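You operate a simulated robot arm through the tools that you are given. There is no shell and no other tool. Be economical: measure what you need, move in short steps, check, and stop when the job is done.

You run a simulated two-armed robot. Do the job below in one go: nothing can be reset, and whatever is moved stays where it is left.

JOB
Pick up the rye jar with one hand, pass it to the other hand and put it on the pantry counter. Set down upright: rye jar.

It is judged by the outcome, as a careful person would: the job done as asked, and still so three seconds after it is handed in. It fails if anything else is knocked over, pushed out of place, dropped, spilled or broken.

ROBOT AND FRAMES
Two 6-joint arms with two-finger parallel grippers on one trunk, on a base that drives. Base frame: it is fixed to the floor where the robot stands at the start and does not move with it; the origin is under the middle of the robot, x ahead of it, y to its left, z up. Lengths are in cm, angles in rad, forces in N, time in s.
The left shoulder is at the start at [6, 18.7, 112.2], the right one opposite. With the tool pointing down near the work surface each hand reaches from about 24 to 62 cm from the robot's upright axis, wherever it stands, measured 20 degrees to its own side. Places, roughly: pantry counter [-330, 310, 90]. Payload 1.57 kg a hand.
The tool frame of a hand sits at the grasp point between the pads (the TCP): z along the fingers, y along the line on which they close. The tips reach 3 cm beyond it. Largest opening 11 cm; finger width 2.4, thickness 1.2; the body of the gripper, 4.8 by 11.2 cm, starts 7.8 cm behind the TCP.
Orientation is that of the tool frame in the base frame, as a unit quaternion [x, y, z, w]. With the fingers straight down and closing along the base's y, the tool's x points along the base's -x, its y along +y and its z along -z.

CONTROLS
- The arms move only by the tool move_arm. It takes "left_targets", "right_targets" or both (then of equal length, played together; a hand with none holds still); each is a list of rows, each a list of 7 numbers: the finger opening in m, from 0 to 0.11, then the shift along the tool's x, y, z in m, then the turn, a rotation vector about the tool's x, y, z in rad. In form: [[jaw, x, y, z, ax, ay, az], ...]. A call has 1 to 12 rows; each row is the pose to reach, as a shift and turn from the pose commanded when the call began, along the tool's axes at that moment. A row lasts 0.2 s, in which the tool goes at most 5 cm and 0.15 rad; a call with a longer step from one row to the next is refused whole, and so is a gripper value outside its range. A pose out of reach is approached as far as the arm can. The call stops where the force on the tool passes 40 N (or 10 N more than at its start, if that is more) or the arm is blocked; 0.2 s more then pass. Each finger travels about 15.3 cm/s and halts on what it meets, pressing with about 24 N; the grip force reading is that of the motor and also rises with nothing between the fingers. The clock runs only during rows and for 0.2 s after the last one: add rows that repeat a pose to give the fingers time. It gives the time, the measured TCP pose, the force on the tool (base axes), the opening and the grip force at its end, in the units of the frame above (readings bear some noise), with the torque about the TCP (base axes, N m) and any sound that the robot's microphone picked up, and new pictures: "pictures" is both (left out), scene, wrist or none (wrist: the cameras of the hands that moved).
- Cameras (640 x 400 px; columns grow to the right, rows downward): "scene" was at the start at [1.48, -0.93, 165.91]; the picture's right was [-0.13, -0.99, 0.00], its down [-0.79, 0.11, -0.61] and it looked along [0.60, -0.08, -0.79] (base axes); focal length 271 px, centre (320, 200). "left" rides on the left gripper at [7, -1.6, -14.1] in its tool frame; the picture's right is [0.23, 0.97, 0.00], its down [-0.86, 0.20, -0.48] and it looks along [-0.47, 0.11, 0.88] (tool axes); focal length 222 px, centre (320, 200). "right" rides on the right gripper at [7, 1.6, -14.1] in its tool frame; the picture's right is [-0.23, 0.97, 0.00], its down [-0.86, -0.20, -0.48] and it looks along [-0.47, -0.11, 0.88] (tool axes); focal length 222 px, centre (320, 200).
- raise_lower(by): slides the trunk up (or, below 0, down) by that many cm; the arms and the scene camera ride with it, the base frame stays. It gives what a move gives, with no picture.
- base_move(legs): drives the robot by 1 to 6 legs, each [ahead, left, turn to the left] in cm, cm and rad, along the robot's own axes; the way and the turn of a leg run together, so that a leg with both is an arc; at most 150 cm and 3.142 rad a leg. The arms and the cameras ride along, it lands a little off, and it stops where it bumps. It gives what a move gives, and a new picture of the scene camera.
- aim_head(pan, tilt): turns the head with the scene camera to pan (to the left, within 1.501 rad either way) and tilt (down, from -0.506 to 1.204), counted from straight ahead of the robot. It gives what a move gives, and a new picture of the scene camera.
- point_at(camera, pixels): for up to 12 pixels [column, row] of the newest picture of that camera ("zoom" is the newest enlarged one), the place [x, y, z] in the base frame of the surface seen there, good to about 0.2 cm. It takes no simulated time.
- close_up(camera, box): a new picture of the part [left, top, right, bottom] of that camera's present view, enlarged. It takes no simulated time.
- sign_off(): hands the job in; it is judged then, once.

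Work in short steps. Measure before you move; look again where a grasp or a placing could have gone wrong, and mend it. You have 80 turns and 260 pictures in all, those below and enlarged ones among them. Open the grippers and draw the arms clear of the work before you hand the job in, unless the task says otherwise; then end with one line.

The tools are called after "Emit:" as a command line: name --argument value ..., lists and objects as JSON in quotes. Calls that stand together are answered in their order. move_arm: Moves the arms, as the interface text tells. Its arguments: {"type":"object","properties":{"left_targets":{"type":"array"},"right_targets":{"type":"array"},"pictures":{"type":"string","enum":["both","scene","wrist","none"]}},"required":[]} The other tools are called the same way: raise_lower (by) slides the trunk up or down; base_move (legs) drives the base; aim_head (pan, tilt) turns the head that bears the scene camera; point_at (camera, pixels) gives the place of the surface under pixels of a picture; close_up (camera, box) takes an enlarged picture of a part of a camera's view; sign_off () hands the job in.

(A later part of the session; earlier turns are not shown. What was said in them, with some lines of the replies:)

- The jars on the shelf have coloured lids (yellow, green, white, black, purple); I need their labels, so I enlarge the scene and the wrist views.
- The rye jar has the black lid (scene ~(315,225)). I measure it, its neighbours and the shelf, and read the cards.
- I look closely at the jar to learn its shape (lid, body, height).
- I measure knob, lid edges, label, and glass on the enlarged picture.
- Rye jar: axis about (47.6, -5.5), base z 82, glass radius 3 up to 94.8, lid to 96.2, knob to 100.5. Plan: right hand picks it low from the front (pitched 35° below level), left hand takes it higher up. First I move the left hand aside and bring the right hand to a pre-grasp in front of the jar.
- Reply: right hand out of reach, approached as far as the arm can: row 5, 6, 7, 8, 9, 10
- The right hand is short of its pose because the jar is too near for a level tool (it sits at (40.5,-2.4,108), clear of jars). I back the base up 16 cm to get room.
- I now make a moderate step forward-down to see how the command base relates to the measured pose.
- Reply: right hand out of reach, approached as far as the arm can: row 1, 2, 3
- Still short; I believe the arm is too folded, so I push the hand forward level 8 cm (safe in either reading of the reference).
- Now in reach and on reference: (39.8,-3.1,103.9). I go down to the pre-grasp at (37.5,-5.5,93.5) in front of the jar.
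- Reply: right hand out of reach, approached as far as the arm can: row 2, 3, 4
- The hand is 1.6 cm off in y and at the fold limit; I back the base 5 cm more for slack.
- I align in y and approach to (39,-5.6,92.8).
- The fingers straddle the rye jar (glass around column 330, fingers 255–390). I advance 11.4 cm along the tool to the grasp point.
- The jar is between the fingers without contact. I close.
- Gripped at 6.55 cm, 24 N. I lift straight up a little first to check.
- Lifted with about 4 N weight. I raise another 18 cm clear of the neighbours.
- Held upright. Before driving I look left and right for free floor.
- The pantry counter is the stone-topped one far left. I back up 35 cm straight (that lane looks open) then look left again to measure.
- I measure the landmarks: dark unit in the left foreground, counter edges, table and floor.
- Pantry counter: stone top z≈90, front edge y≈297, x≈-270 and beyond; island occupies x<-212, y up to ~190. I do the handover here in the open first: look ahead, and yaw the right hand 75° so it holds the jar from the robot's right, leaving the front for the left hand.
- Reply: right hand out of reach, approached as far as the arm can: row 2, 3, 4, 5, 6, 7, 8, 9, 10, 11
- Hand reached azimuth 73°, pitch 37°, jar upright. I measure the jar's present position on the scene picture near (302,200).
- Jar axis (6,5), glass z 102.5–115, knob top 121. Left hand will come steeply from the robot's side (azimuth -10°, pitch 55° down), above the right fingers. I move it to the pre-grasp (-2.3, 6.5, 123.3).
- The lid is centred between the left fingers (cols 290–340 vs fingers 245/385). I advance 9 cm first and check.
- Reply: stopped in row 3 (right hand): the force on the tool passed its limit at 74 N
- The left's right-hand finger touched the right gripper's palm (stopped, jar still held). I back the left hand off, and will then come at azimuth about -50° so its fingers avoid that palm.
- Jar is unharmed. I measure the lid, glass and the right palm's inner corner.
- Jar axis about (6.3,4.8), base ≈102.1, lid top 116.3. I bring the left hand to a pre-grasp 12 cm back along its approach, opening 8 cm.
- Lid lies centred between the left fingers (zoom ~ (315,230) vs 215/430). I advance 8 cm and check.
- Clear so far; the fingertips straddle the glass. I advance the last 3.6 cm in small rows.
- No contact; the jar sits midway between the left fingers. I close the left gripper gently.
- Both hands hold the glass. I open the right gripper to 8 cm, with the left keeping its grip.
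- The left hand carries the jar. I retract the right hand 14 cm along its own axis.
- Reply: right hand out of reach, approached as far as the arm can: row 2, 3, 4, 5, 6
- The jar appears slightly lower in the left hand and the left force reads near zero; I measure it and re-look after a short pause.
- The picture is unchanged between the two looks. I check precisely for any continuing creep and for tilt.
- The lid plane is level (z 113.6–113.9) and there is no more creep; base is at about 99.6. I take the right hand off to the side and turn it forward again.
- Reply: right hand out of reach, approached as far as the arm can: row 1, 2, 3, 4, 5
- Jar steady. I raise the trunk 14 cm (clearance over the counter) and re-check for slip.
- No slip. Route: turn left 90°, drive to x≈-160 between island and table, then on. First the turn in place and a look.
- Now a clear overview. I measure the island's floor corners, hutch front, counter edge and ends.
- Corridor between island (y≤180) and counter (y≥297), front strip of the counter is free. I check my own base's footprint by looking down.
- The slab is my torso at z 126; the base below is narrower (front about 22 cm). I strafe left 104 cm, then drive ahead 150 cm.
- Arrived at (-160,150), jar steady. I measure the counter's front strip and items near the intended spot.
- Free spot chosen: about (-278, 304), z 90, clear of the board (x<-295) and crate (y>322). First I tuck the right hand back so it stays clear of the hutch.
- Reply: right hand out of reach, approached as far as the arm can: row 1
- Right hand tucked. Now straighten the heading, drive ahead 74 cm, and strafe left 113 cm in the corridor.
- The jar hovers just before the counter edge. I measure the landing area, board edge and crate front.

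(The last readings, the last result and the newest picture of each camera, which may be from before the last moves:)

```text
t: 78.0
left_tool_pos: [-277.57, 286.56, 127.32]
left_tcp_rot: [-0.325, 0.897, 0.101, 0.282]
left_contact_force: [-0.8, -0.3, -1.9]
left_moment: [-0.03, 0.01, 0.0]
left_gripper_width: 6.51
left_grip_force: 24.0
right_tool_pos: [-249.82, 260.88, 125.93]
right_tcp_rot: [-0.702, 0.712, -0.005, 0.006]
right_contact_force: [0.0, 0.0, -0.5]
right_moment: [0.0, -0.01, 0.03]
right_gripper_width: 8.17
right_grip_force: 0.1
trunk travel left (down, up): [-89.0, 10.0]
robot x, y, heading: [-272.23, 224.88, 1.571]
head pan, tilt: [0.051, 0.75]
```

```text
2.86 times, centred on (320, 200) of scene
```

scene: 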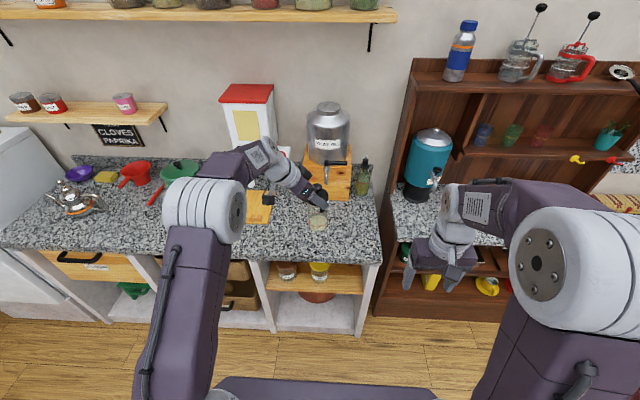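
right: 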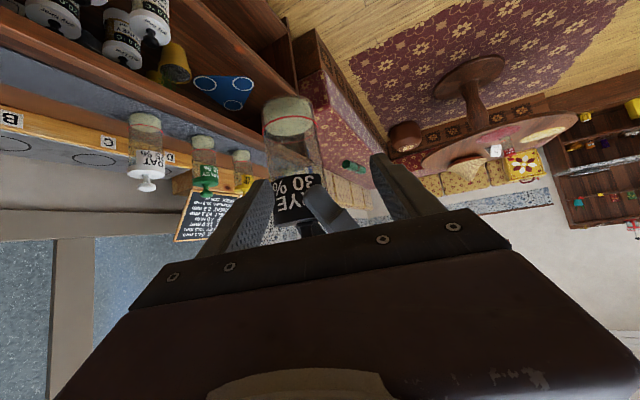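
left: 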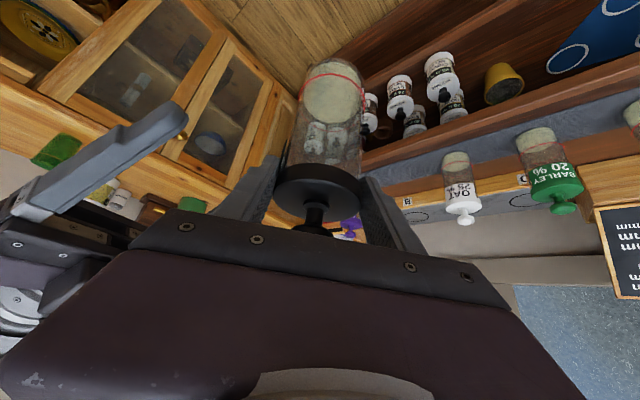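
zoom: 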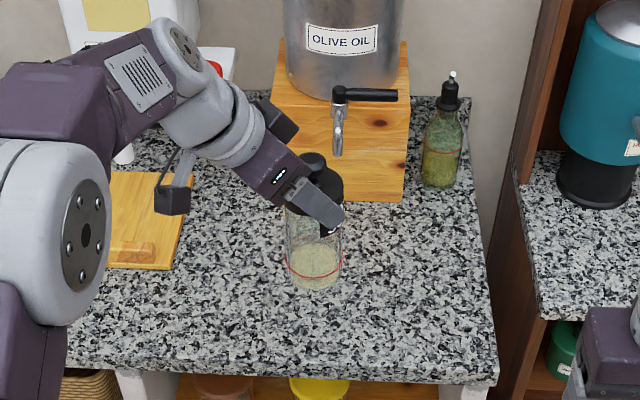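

I drive ahead 17 cm to put the jar over (-277, 304).

Emit:
base_move --legs '[[17, 0, 0]]'

Emit:
close_up --camera "scene" --box '[240, 130, 400, 270]'

```text
t: 79.5
left_tool_pos: [-277.54, 303.21, 127.69]
left_tcp_rot: [-0.324, 0.897, 0.102, 0.282]
left_contact_force: [0.6, -0.5, -1.9]
left_moment: [0.01, 0.07, 0.04]
left_gripper_width: 6.55
left_grip_force: 23.8
right_tool_pos: [-249.65, 277.57, 126.1]
right_tcp_rot: [-0.701, 0.713, -0.004, 0.008]
right_contact_force: [0.6, -0.4, -0.1]
right_moment: [0.06, -0.01, -0.03]
right_gripper_width: 8.19
right_grip_force: 0.0
trunk travel left (down, up): [-89.0, 10.0]
robot x, y, heading: [-272.13, 242.25, 1.569]
head pan, tilt: [0.051, 0.75]
```

scene: 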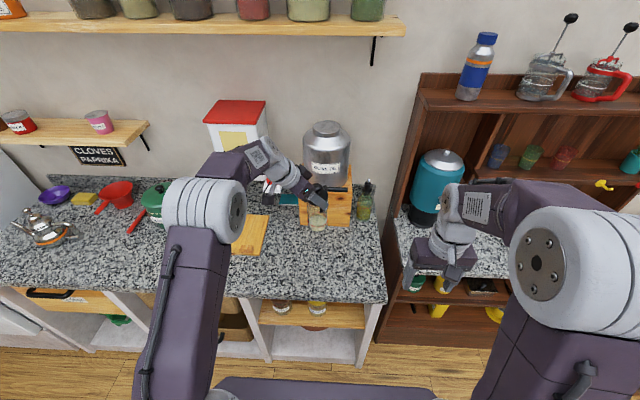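

```text
2.86 times, centred on (320, 200) of scene
```

zoom: 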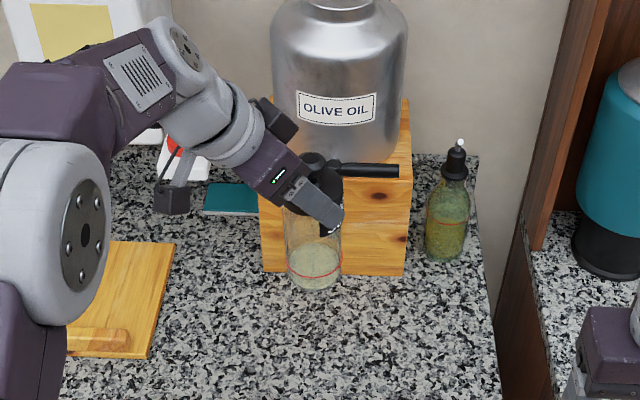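

The olive-oil tap is near in view; I measure tap, crate front and jar before lowering.

Emit:
point_at --camera "zoom" --pixels '[[370, 170], [350, 170], [380, 230], [370, 268], [315, 160], [325, 175], [312, 265], [335, 200], [314, 285], [345, 210]]'

```text
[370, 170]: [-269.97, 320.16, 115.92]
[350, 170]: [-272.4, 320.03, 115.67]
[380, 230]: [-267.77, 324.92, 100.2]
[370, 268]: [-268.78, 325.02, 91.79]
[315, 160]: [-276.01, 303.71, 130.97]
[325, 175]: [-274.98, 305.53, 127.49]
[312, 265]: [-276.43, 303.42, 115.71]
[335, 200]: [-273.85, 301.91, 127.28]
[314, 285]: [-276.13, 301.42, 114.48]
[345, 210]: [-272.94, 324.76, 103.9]
```

Tap is 16 cm behind the jar axis; safe. I lower the trunk 20 cm.

Emit:
raise_lower --by -20

Emit:
close_up --camera "scene" --box '[240, 130, 400, 270]'

```text
t: 81.7
left_tool_pos: [-277.57, 303.54, 107.42]
left_tcp_rot: [-0.324, 0.897, 0.101, 0.281]
left_contact_force: [-0.3, 0.0, -2.3]
left_moment: [-0.06, 0.06, 0.0]
left_gripper_width: 6.5
left_grip_force: 24.1
right_tool_pos: [-249.69, 277.85, 105.94]
right_tcp_rot: [-0.702, 0.713, -0.005, 0.006]
right_contact_force: [0.5, -1.7, 0.4]
right_moment: [-0.01, -0.02, -0.01]
right_gripper_width: 8.19
right_grip_force: 0.1
trunk travel left (down, up): [-69.0, 30.0]
robot x, y, heading: [-272.48, 241.87, 1.569]
head pan, tilt: [0.051, 0.75]
```

```text
2.86 times, centred on (320, 200) of scene
```

zoom: 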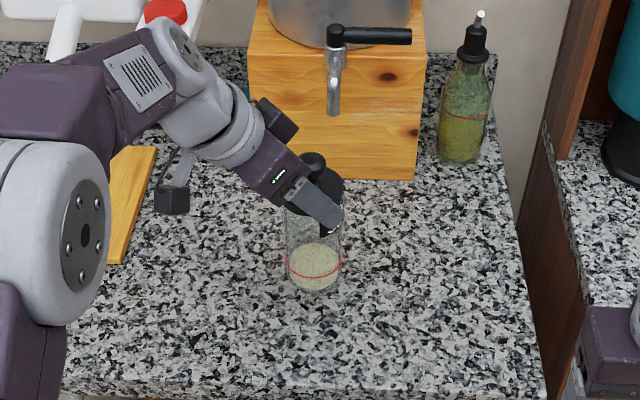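

I measure jar bottom and lid plane for height and tilt.

Emit:
point_at --camera "zoom" --pixels '[[312, 165], [333, 178], [325, 172], [338, 188], [330, 195], [314, 289], [300, 285], [330, 284], [287, 240], [341, 240], [314, 280]]'

Emit:
close_up --camera "scene" --box '[300, 170, 340, 240]'

```text
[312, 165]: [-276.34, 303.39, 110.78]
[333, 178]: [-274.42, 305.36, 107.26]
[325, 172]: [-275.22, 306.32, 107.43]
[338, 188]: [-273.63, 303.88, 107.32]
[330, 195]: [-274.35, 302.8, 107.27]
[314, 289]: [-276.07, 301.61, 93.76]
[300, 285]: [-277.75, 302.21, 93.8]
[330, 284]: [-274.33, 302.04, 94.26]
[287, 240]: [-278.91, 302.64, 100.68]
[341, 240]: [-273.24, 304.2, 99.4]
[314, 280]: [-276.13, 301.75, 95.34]
```

```text
5.71 times, centred on (320, 205) of scene
```

zoom: 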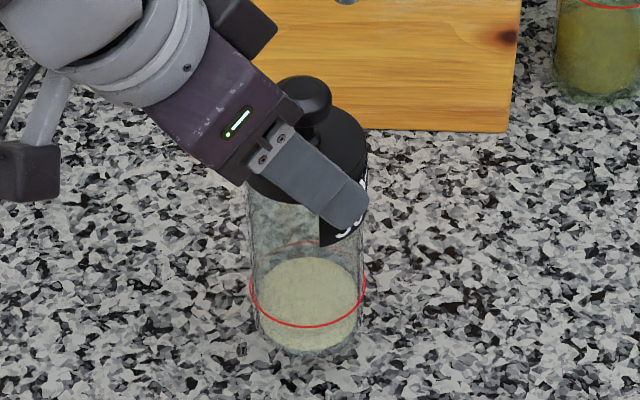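

Lid level; base ≈93.2, so ~3.2 cm to go. I lower 2.5 cm by trunk.

Emit:
raise_lower --by -2.5

Emit:
close_up --camera "scene" --box '[300, 170, 340, 240]'

Emit:
move_arm --left_targets '[[0.04, 0.0017, 0, 0.0025, 0, 0, 0], [0.04, 0.0017, 0, 0.0025, 0, 0, 0]]' --pictures "none"

```text
t: 82.4
left_tool_pos: [-277.55, 303.52, 104.84]
left_tcp_rot: [-0.325, 0.897, 0.101, 0.281]
left_contact_force: [0.6, -0.2, -2.4]
left_moment: [-0.02, 0.02, 0.0]
left_gripper_width: 6.49
left_grip_force: 23.9
right_tool_pos: [-249.59, 277.84, 103.42]
right_tcp_rot: [-0.702, 0.712, -0.004, 0.006]
right_contact_force: [0.5, 0.0, -0.4]
right_moment: [0.02, 0.01, -0.04]
right_gripper_width: 8.21
right_grip_force: 0.1
trunk travel left (down, up): [-66.5, 32.5]
robot x, y, heading: [-271.92, 242.18, 1.57]
head pan, tilt: [0.051, 0.75]
```

```text
5.71 times, centred on (320, 205) of scene
```

zoom: 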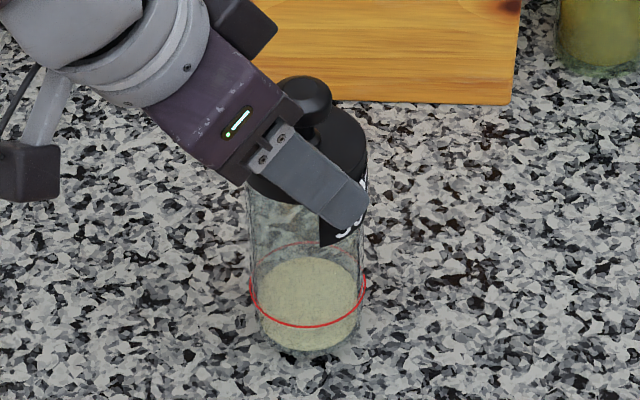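

```text
t: 83.0
left_tool_pos: [-277.5, 303.36, 104.41]
left_tcp_rot: [-0.324, 0.897, 0.101, 0.281]
left_contact_force: [0.9, -0.8, -2.4]
left_moment: [-0.03, 0.03, -0.01]
left_gripper_width: 6.52
left_grip_force: 24.3
right_tool_pos: [-249.65, 277.79, 103.4]
right_tcp_rot: [-0.702, 0.712, -0.004, 0.007]
right_contact_force: [0.1, 0.0, -0.3]
right_moment: [-0.02, -0.01, 0.0]
right_gripper_width: 8.21
right_grip_force: 0.0
trunk travel left (down, up): [-66.5, 32.5]
robot x, y, heading: [-272.11, 241.7, 1.574]
head pan, tilt: [0.051, 0.75]
```

Still carrying (−2.4 N). I go on down 0.2 cm per row, several rows, watching the force.

Emit:
move_arm --left_targets '[[0.04, 0.0012, 0, 0.0016, 0, 0, 0], [0.04, 0.0012, 0, 0.0016, 0, 0, 0]]' --pictures "none"

Emit:
move_arm --left_targets '[[0.04, 0.0012, 0, 0.0016, 0, 0, 0], [0.04, 0.0012, 0, 0.0016, 0, 0, 0]]' --pictures "none"

Emit:
close_up --camera "scene" --box '[300, 170, 340, 240]'

```text
t: 83.6
left_tool_pos: [-277.56, 303.49, 104.36]
left_tcp_rot: [-0.324, 0.897, 0.101, 0.282]
left_contact_force: [-0.2, -0.6, -3.2]
left_moment: [0.02, 0.0, -0.03]
left_gripper_width: 6.5
left_grip_force: 23.8
right_tool_pos: [-249.72, 277.84, 103.46]
right_tcp_rot: [-0.703, 0.712, -0.005, 0.006]
right_contact_force: [0.5, -0.6, -0.3]
right_moment: [-0.03, 0.0, 0.01]
right_gripper_width: 8.17
right_grip_force: 0.1
trunk travel left (down, up): [-66.5, 32.5]
robot x, y, heading: [-272.01, 242.11, 1.57]
head pan, tilt: [0.051, 0.75]
```

```text
t: 84.2
left_tool_pos: [-277.45, 303.49, 104.27]
left_tcp_rot: [-0.325, 0.897, 0.101, 0.281]
left_contact_force: [0.1, -0.4, -2.7]
left_moment: [0.0, 0.04, 0.0]
left_gripper_width: 6.48
left_grip_force: 24.3
right_tool_pos: [-249.66, 277.84, 103.4]
right_tcp_rot: [-0.702, 0.712, -0.005, 0.007]
right_contact_force: [0.5, -0.5, -0.1]
right_moment: [-0.01, 0.0, -0.01]
right_gripper_width: 8.22
right_grip_force: 0.2
trunk travel left (down, up): [-66.5, 32.5]
robot x, y, heading: [-271.89, 242.48, 1.565]
head pan, tilt: [0.051, 0.75]
```

```text
5.71 times, centred on (320, 205) of scene
```

zoom: 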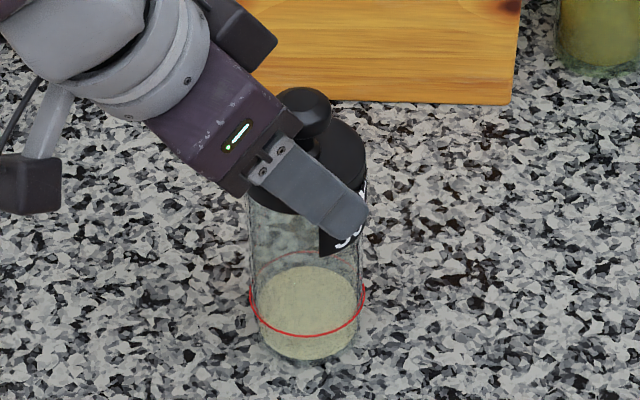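

Measure the gap: lid top and the glass foot.

Emit:
point_at --camera "zoom" --pixels '[[345, 145], [355, 165], [305, 100], [308, 355], [308, 362], [308, 372], [275, 350], [340, 350]]'

Emit:
move_arm --left_targets '[[0.04, 0.0012, 0, 0.0016, 0, 0, 0], [0.04, 0.0012, 0, 0.0016, 0, 0, 0]]' --pictures "none"

Emit:
move_arm --left_targets '[[0.04, 0.0012, 0, 0.0016, 0, 0, 0], [0.04, 0.0012, 0, 0.0016, 0, 0, 0]]' --pictures "none"

```text
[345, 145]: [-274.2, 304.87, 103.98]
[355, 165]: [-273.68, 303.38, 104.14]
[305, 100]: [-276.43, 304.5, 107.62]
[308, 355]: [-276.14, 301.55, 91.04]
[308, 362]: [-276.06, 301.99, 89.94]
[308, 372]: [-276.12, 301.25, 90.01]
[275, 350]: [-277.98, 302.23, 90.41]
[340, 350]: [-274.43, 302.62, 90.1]
```

```text
t: 84.8
left_tool_pos: [-277.59, 303.4, 104.05]
left_tcp_rot: [-0.323, 0.897, 0.103, 0.283]
left_contact_force: [0.0, 1.0, 6.2]
left_moment: [-0.07, 0.07, -0.01]
left_gripper_width: 6.51
left_grip_force: 23.7
right_tool_pos: [-249.73, 277.62, 103.5]
right_tcp_rot: [-0.702, 0.712, -0.005, 0.007]
right_contact_force: [-1.0, 0.2, 1.2]
right_moment: [0.01, -0.01, -0.02]
right_gripper_width: 8.19
right_grip_force: 0.0
trunk travel left (down, up): [-66.5, 32.5]
robot x, y, heading: [-272.09, 241.96, 1.572]
head pan, tilt: [0.051, 0.75]
```

```text
t: 85.4
left_tool_pos: [-277.48, 303.42, 103.8]
left_tcp_rot: [-0.325, 0.897, 0.103, 0.282]
left_contact_force: [1.3, 3.6, 10.0]
left_moment: [0.22, -0.14, -0.05]
left_gripper_width: 6.52
left_grip_force: 24.5
right_tool_pos: [-249.61, 277.79, 103.4]
right_tcp_rot: [-0.701, 0.713, -0.005, 0.006]
right_contact_force: [0.3, -0.8, 0.3]
right_moment: [-0.02, -0.02, -0.04]
right_gripper_width: 8.19
right_grip_force: 0.0
trunk travel left (down, up): [-66.5, 32.5]
robot x, y, heading: [-272.12, 241.49, 1.57]
head pan, tilt: [0.051, 0.75]
```

Seated on the counter (+10 N upward). I ease 0.15 cm of preload and open slowly.

Emit:
move_arm --left_targets '[[0.04, -0.0009, 0, -0.0012, 0, 0, 0], [0.06, -0.0009, 0, -0.0012, 0, 0, 0], [0.067, -0.0009, 0, -0.0012, 0, 0, 0], [0.072, -0.0009, 0, -0.0012, 0, 0, 0], [0.078, -0.0009, 0, -0.0012, 0, 0, 0], [0.084, -0.0009, 0, -0.0012, 0, 0, 0], [0.084, -0.0009, 0, -0.0012, 0, 0, 0]]'

Emit:
close_up --camera "scene" --box '[280, 150, 360, 250]'

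Emit:
close_up --camera "left" --box '[200, 50, 440, 250]'

```text
t: 87.0
left_tool_pos: [-277.47, 303.47, 103.84]
left_tcp_rot: [-0.325, 0.897, 0.101, 0.282]
left_contact_force: [0.6, -0.1, -0.8]
left_moment: [0.0, -0.01, -0.02]
left_gripper_width: 8.38
left_grip_force: 0.1
right_tool_pos: [-249.6, 277.84, 103.5]
right_tcp_rot: [-0.702, 0.713, -0.005, 0.006]
right_contact_force: [-0.5, -0.4, -0.9]
right_moment: [0.0, -0.03, -0.03]
right_gripper_width: 8.18
right_grip_force: 0.1
trunk travel left (down, up): [-66.5, 32.5]
robot x, y, heading: [-272.07, 242.06, 1.569]
head pan, tilt: [0.051, 0.75]
```

scene: 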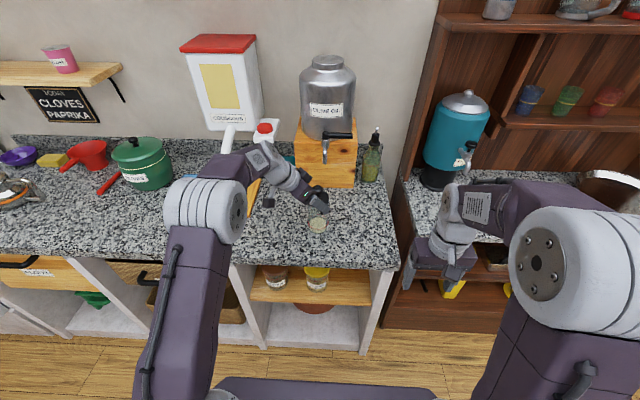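
left: 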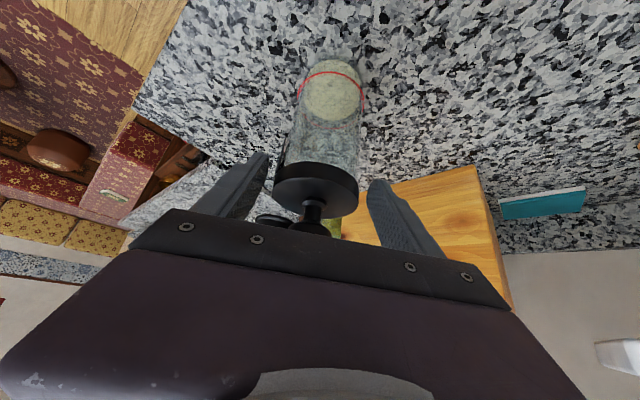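

```text
4.00 times, centred on (320, 200) of scene
```

zoom: 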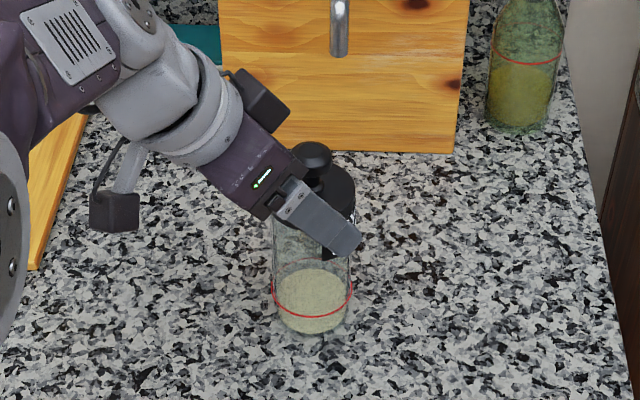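

```text
2.00 times, centred on (320, 150) of left
```

zoom: 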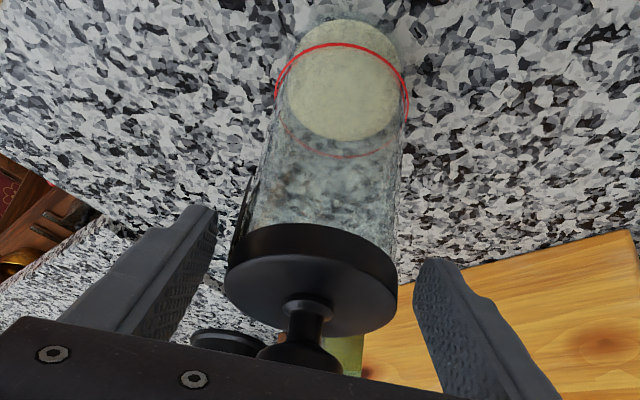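

Jar stands free and upright. I retract the left hand along its approach direction, then up.

Emit:
move_arm --left_targets '[[0.084, 0, 0, -0.015, 0, 0, 0], [0.084, 0, 0, -0.035, 0, 0, 0], [0.084, 0, 0, -0.06, 0, 0, 0], [0.084, 0, 0, -0.09, 0, 0, 0], [0.084, 0, 0, -0.12, 0, 0, 0], [0.084, 0, 0, -0.14, 0, 0, 0]]'

Emit:
close_up --camera "scene" --box '[240, 130, 400, 270]'

```text
t: 88.4
left_tool_pos: [-283.78, 298.22, 115.33]
left_tcp_rot: [-0.325, 0.897, 0.103, 0.281]
left_contact_force: [-0.8, 0.6, -0.8]
left_moment: [0.03, 0.0, -0.01]
left_gripper_width: 8.4
left_grip_force: 0.0
right_tool_pos: [-249.73, 277.7, 103.42]
right_tcp_rot: [-0.702, 0.713, -0.005, 0.007]
right_contact_force: [0.0, 0.4, -0.1]
right_moment: [0.0, -0.01, 0.03]
right_gripper_width: 8.21
right_grip_force: 0.0
trunk travel left (down, up): [-66.5, 32.5]
robot x, y, heading: [-271.97, 242.07, 1.573]
head pan, tilt: [0.051, 0.75]
```

scene: 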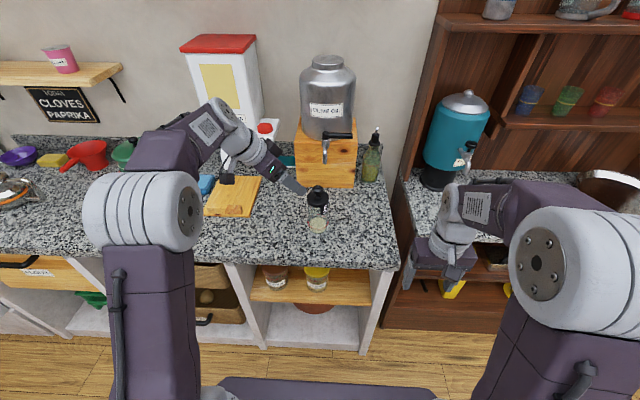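
left: 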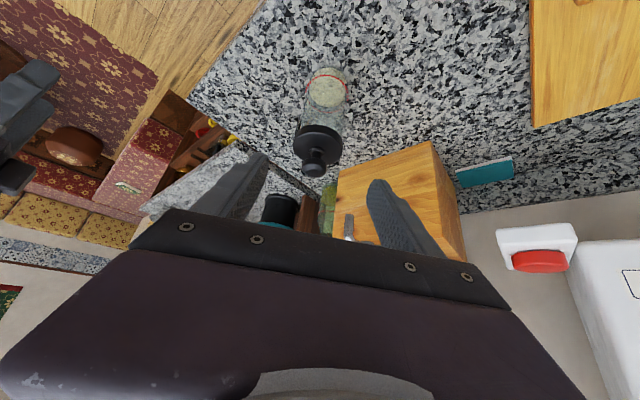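

```text
2.86 times, centred on (320, 200) of scene
```

zoom: 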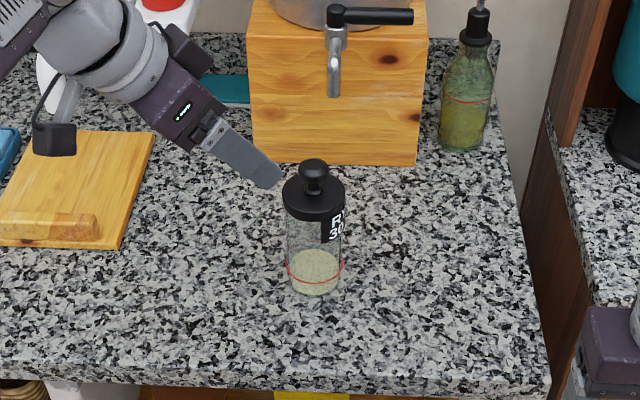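

The rye jar stands upright. I raise the trunk and back away 17 cm, as I came, so the arms are clear of the counter.

Emit:
raise_lower --by 12

Emit:
base_move --legs '[[-17, 0, 0]]'

Emit:
close_up --camera "scene" --box '[220, 130, 420, 290]'

```text
t: 89.9
left_tool_pos: [-283.63, 298.32, 127.42]
left_tcp_rot: [-0.324, 0.898, 0.101, 0.281]
left_contact_force: [-0.1, -0.1, -0.5]
left_moment: [0.02, 0.04, 0.01]
left_gripper_width: 8.38
left_grip_force: 0.0
right_tool_pos: [-249.69, 277.85, 115.32]
right_tcp_rot: [-0.702, 0.712, -0.005, 0.008]
right_contact_force: [0.9, 0.9, -0.3]
right_moment: [0.02, -0.01, 0.0]
right_gripper_width: 8.19
right_grip_force: 0.2
trunk travel left (down, up): [-78.5, 20.5]
robot x, y, heading: [-272.32, 242.16, 1.567]
head pan, tilt: [0.051, 0.75]
```

```text
t: 91.3
left_tool_pos: [-283.66, 281.73, 127.16]
left_tcp_rot: [-0.326, 0.897, 0.1, 0.281]
left_contact_force: [0.6, 1.1, -0.4]
left_moment: [0.0, 0.03, 0.01]
left_gripper_width: 8.39
left_grip_force: 0.0
right_tool_pos: [-249.71, 261.27, 115.47]
right_tcp_rot: [-0.702, 0.712, -0.006, 0.006]
right_contact_force: [0.9, 0.2, -0.4]
right_moment: [-0.06, 0.01, 0.03]
right_gripper_width: 8.23
right_grip_force: 0.0
trunk travel left (down, up): [-78.5, 20.5]
robot x, y, heading: [-272.19, 224.76, 1.57]
head pan, tilt: [0.051, 0.75]
```

scene: 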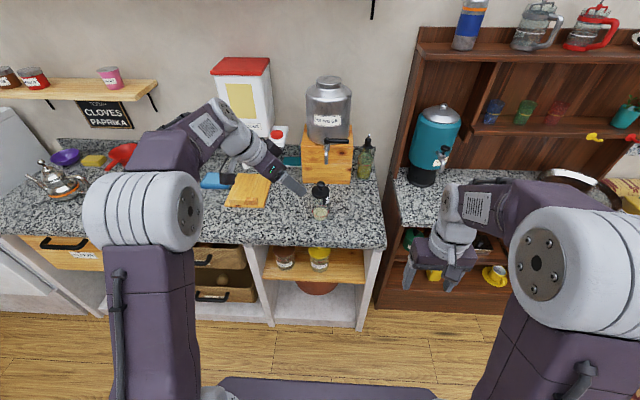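

```text
2.50 times, centred on (320, 210) of scene
```

zoom: 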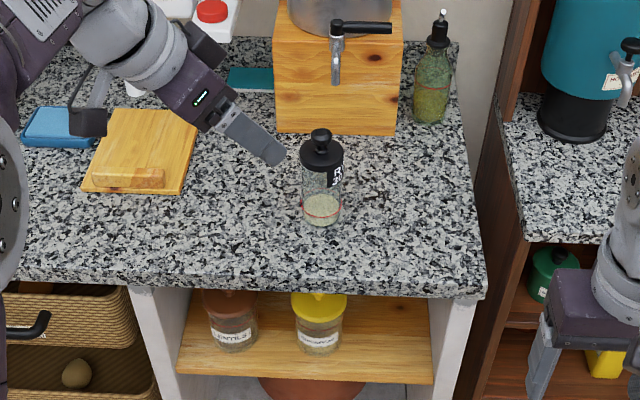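

The rye jar (zoom (322,180)) stands upright and free on the pantry counter, the neighbouring items are undisturbed, and both grippers are open and clear. I hand the job in.

Emit:
sign_off

```text
The job is handed in.
```

The rye jar was picked up with the right hand, passed to the left, and is standing upright on the pantry counter. It slid about 2.5 cm in the left grip during the handover but stayed held, and nothing else was knocked over or moved.
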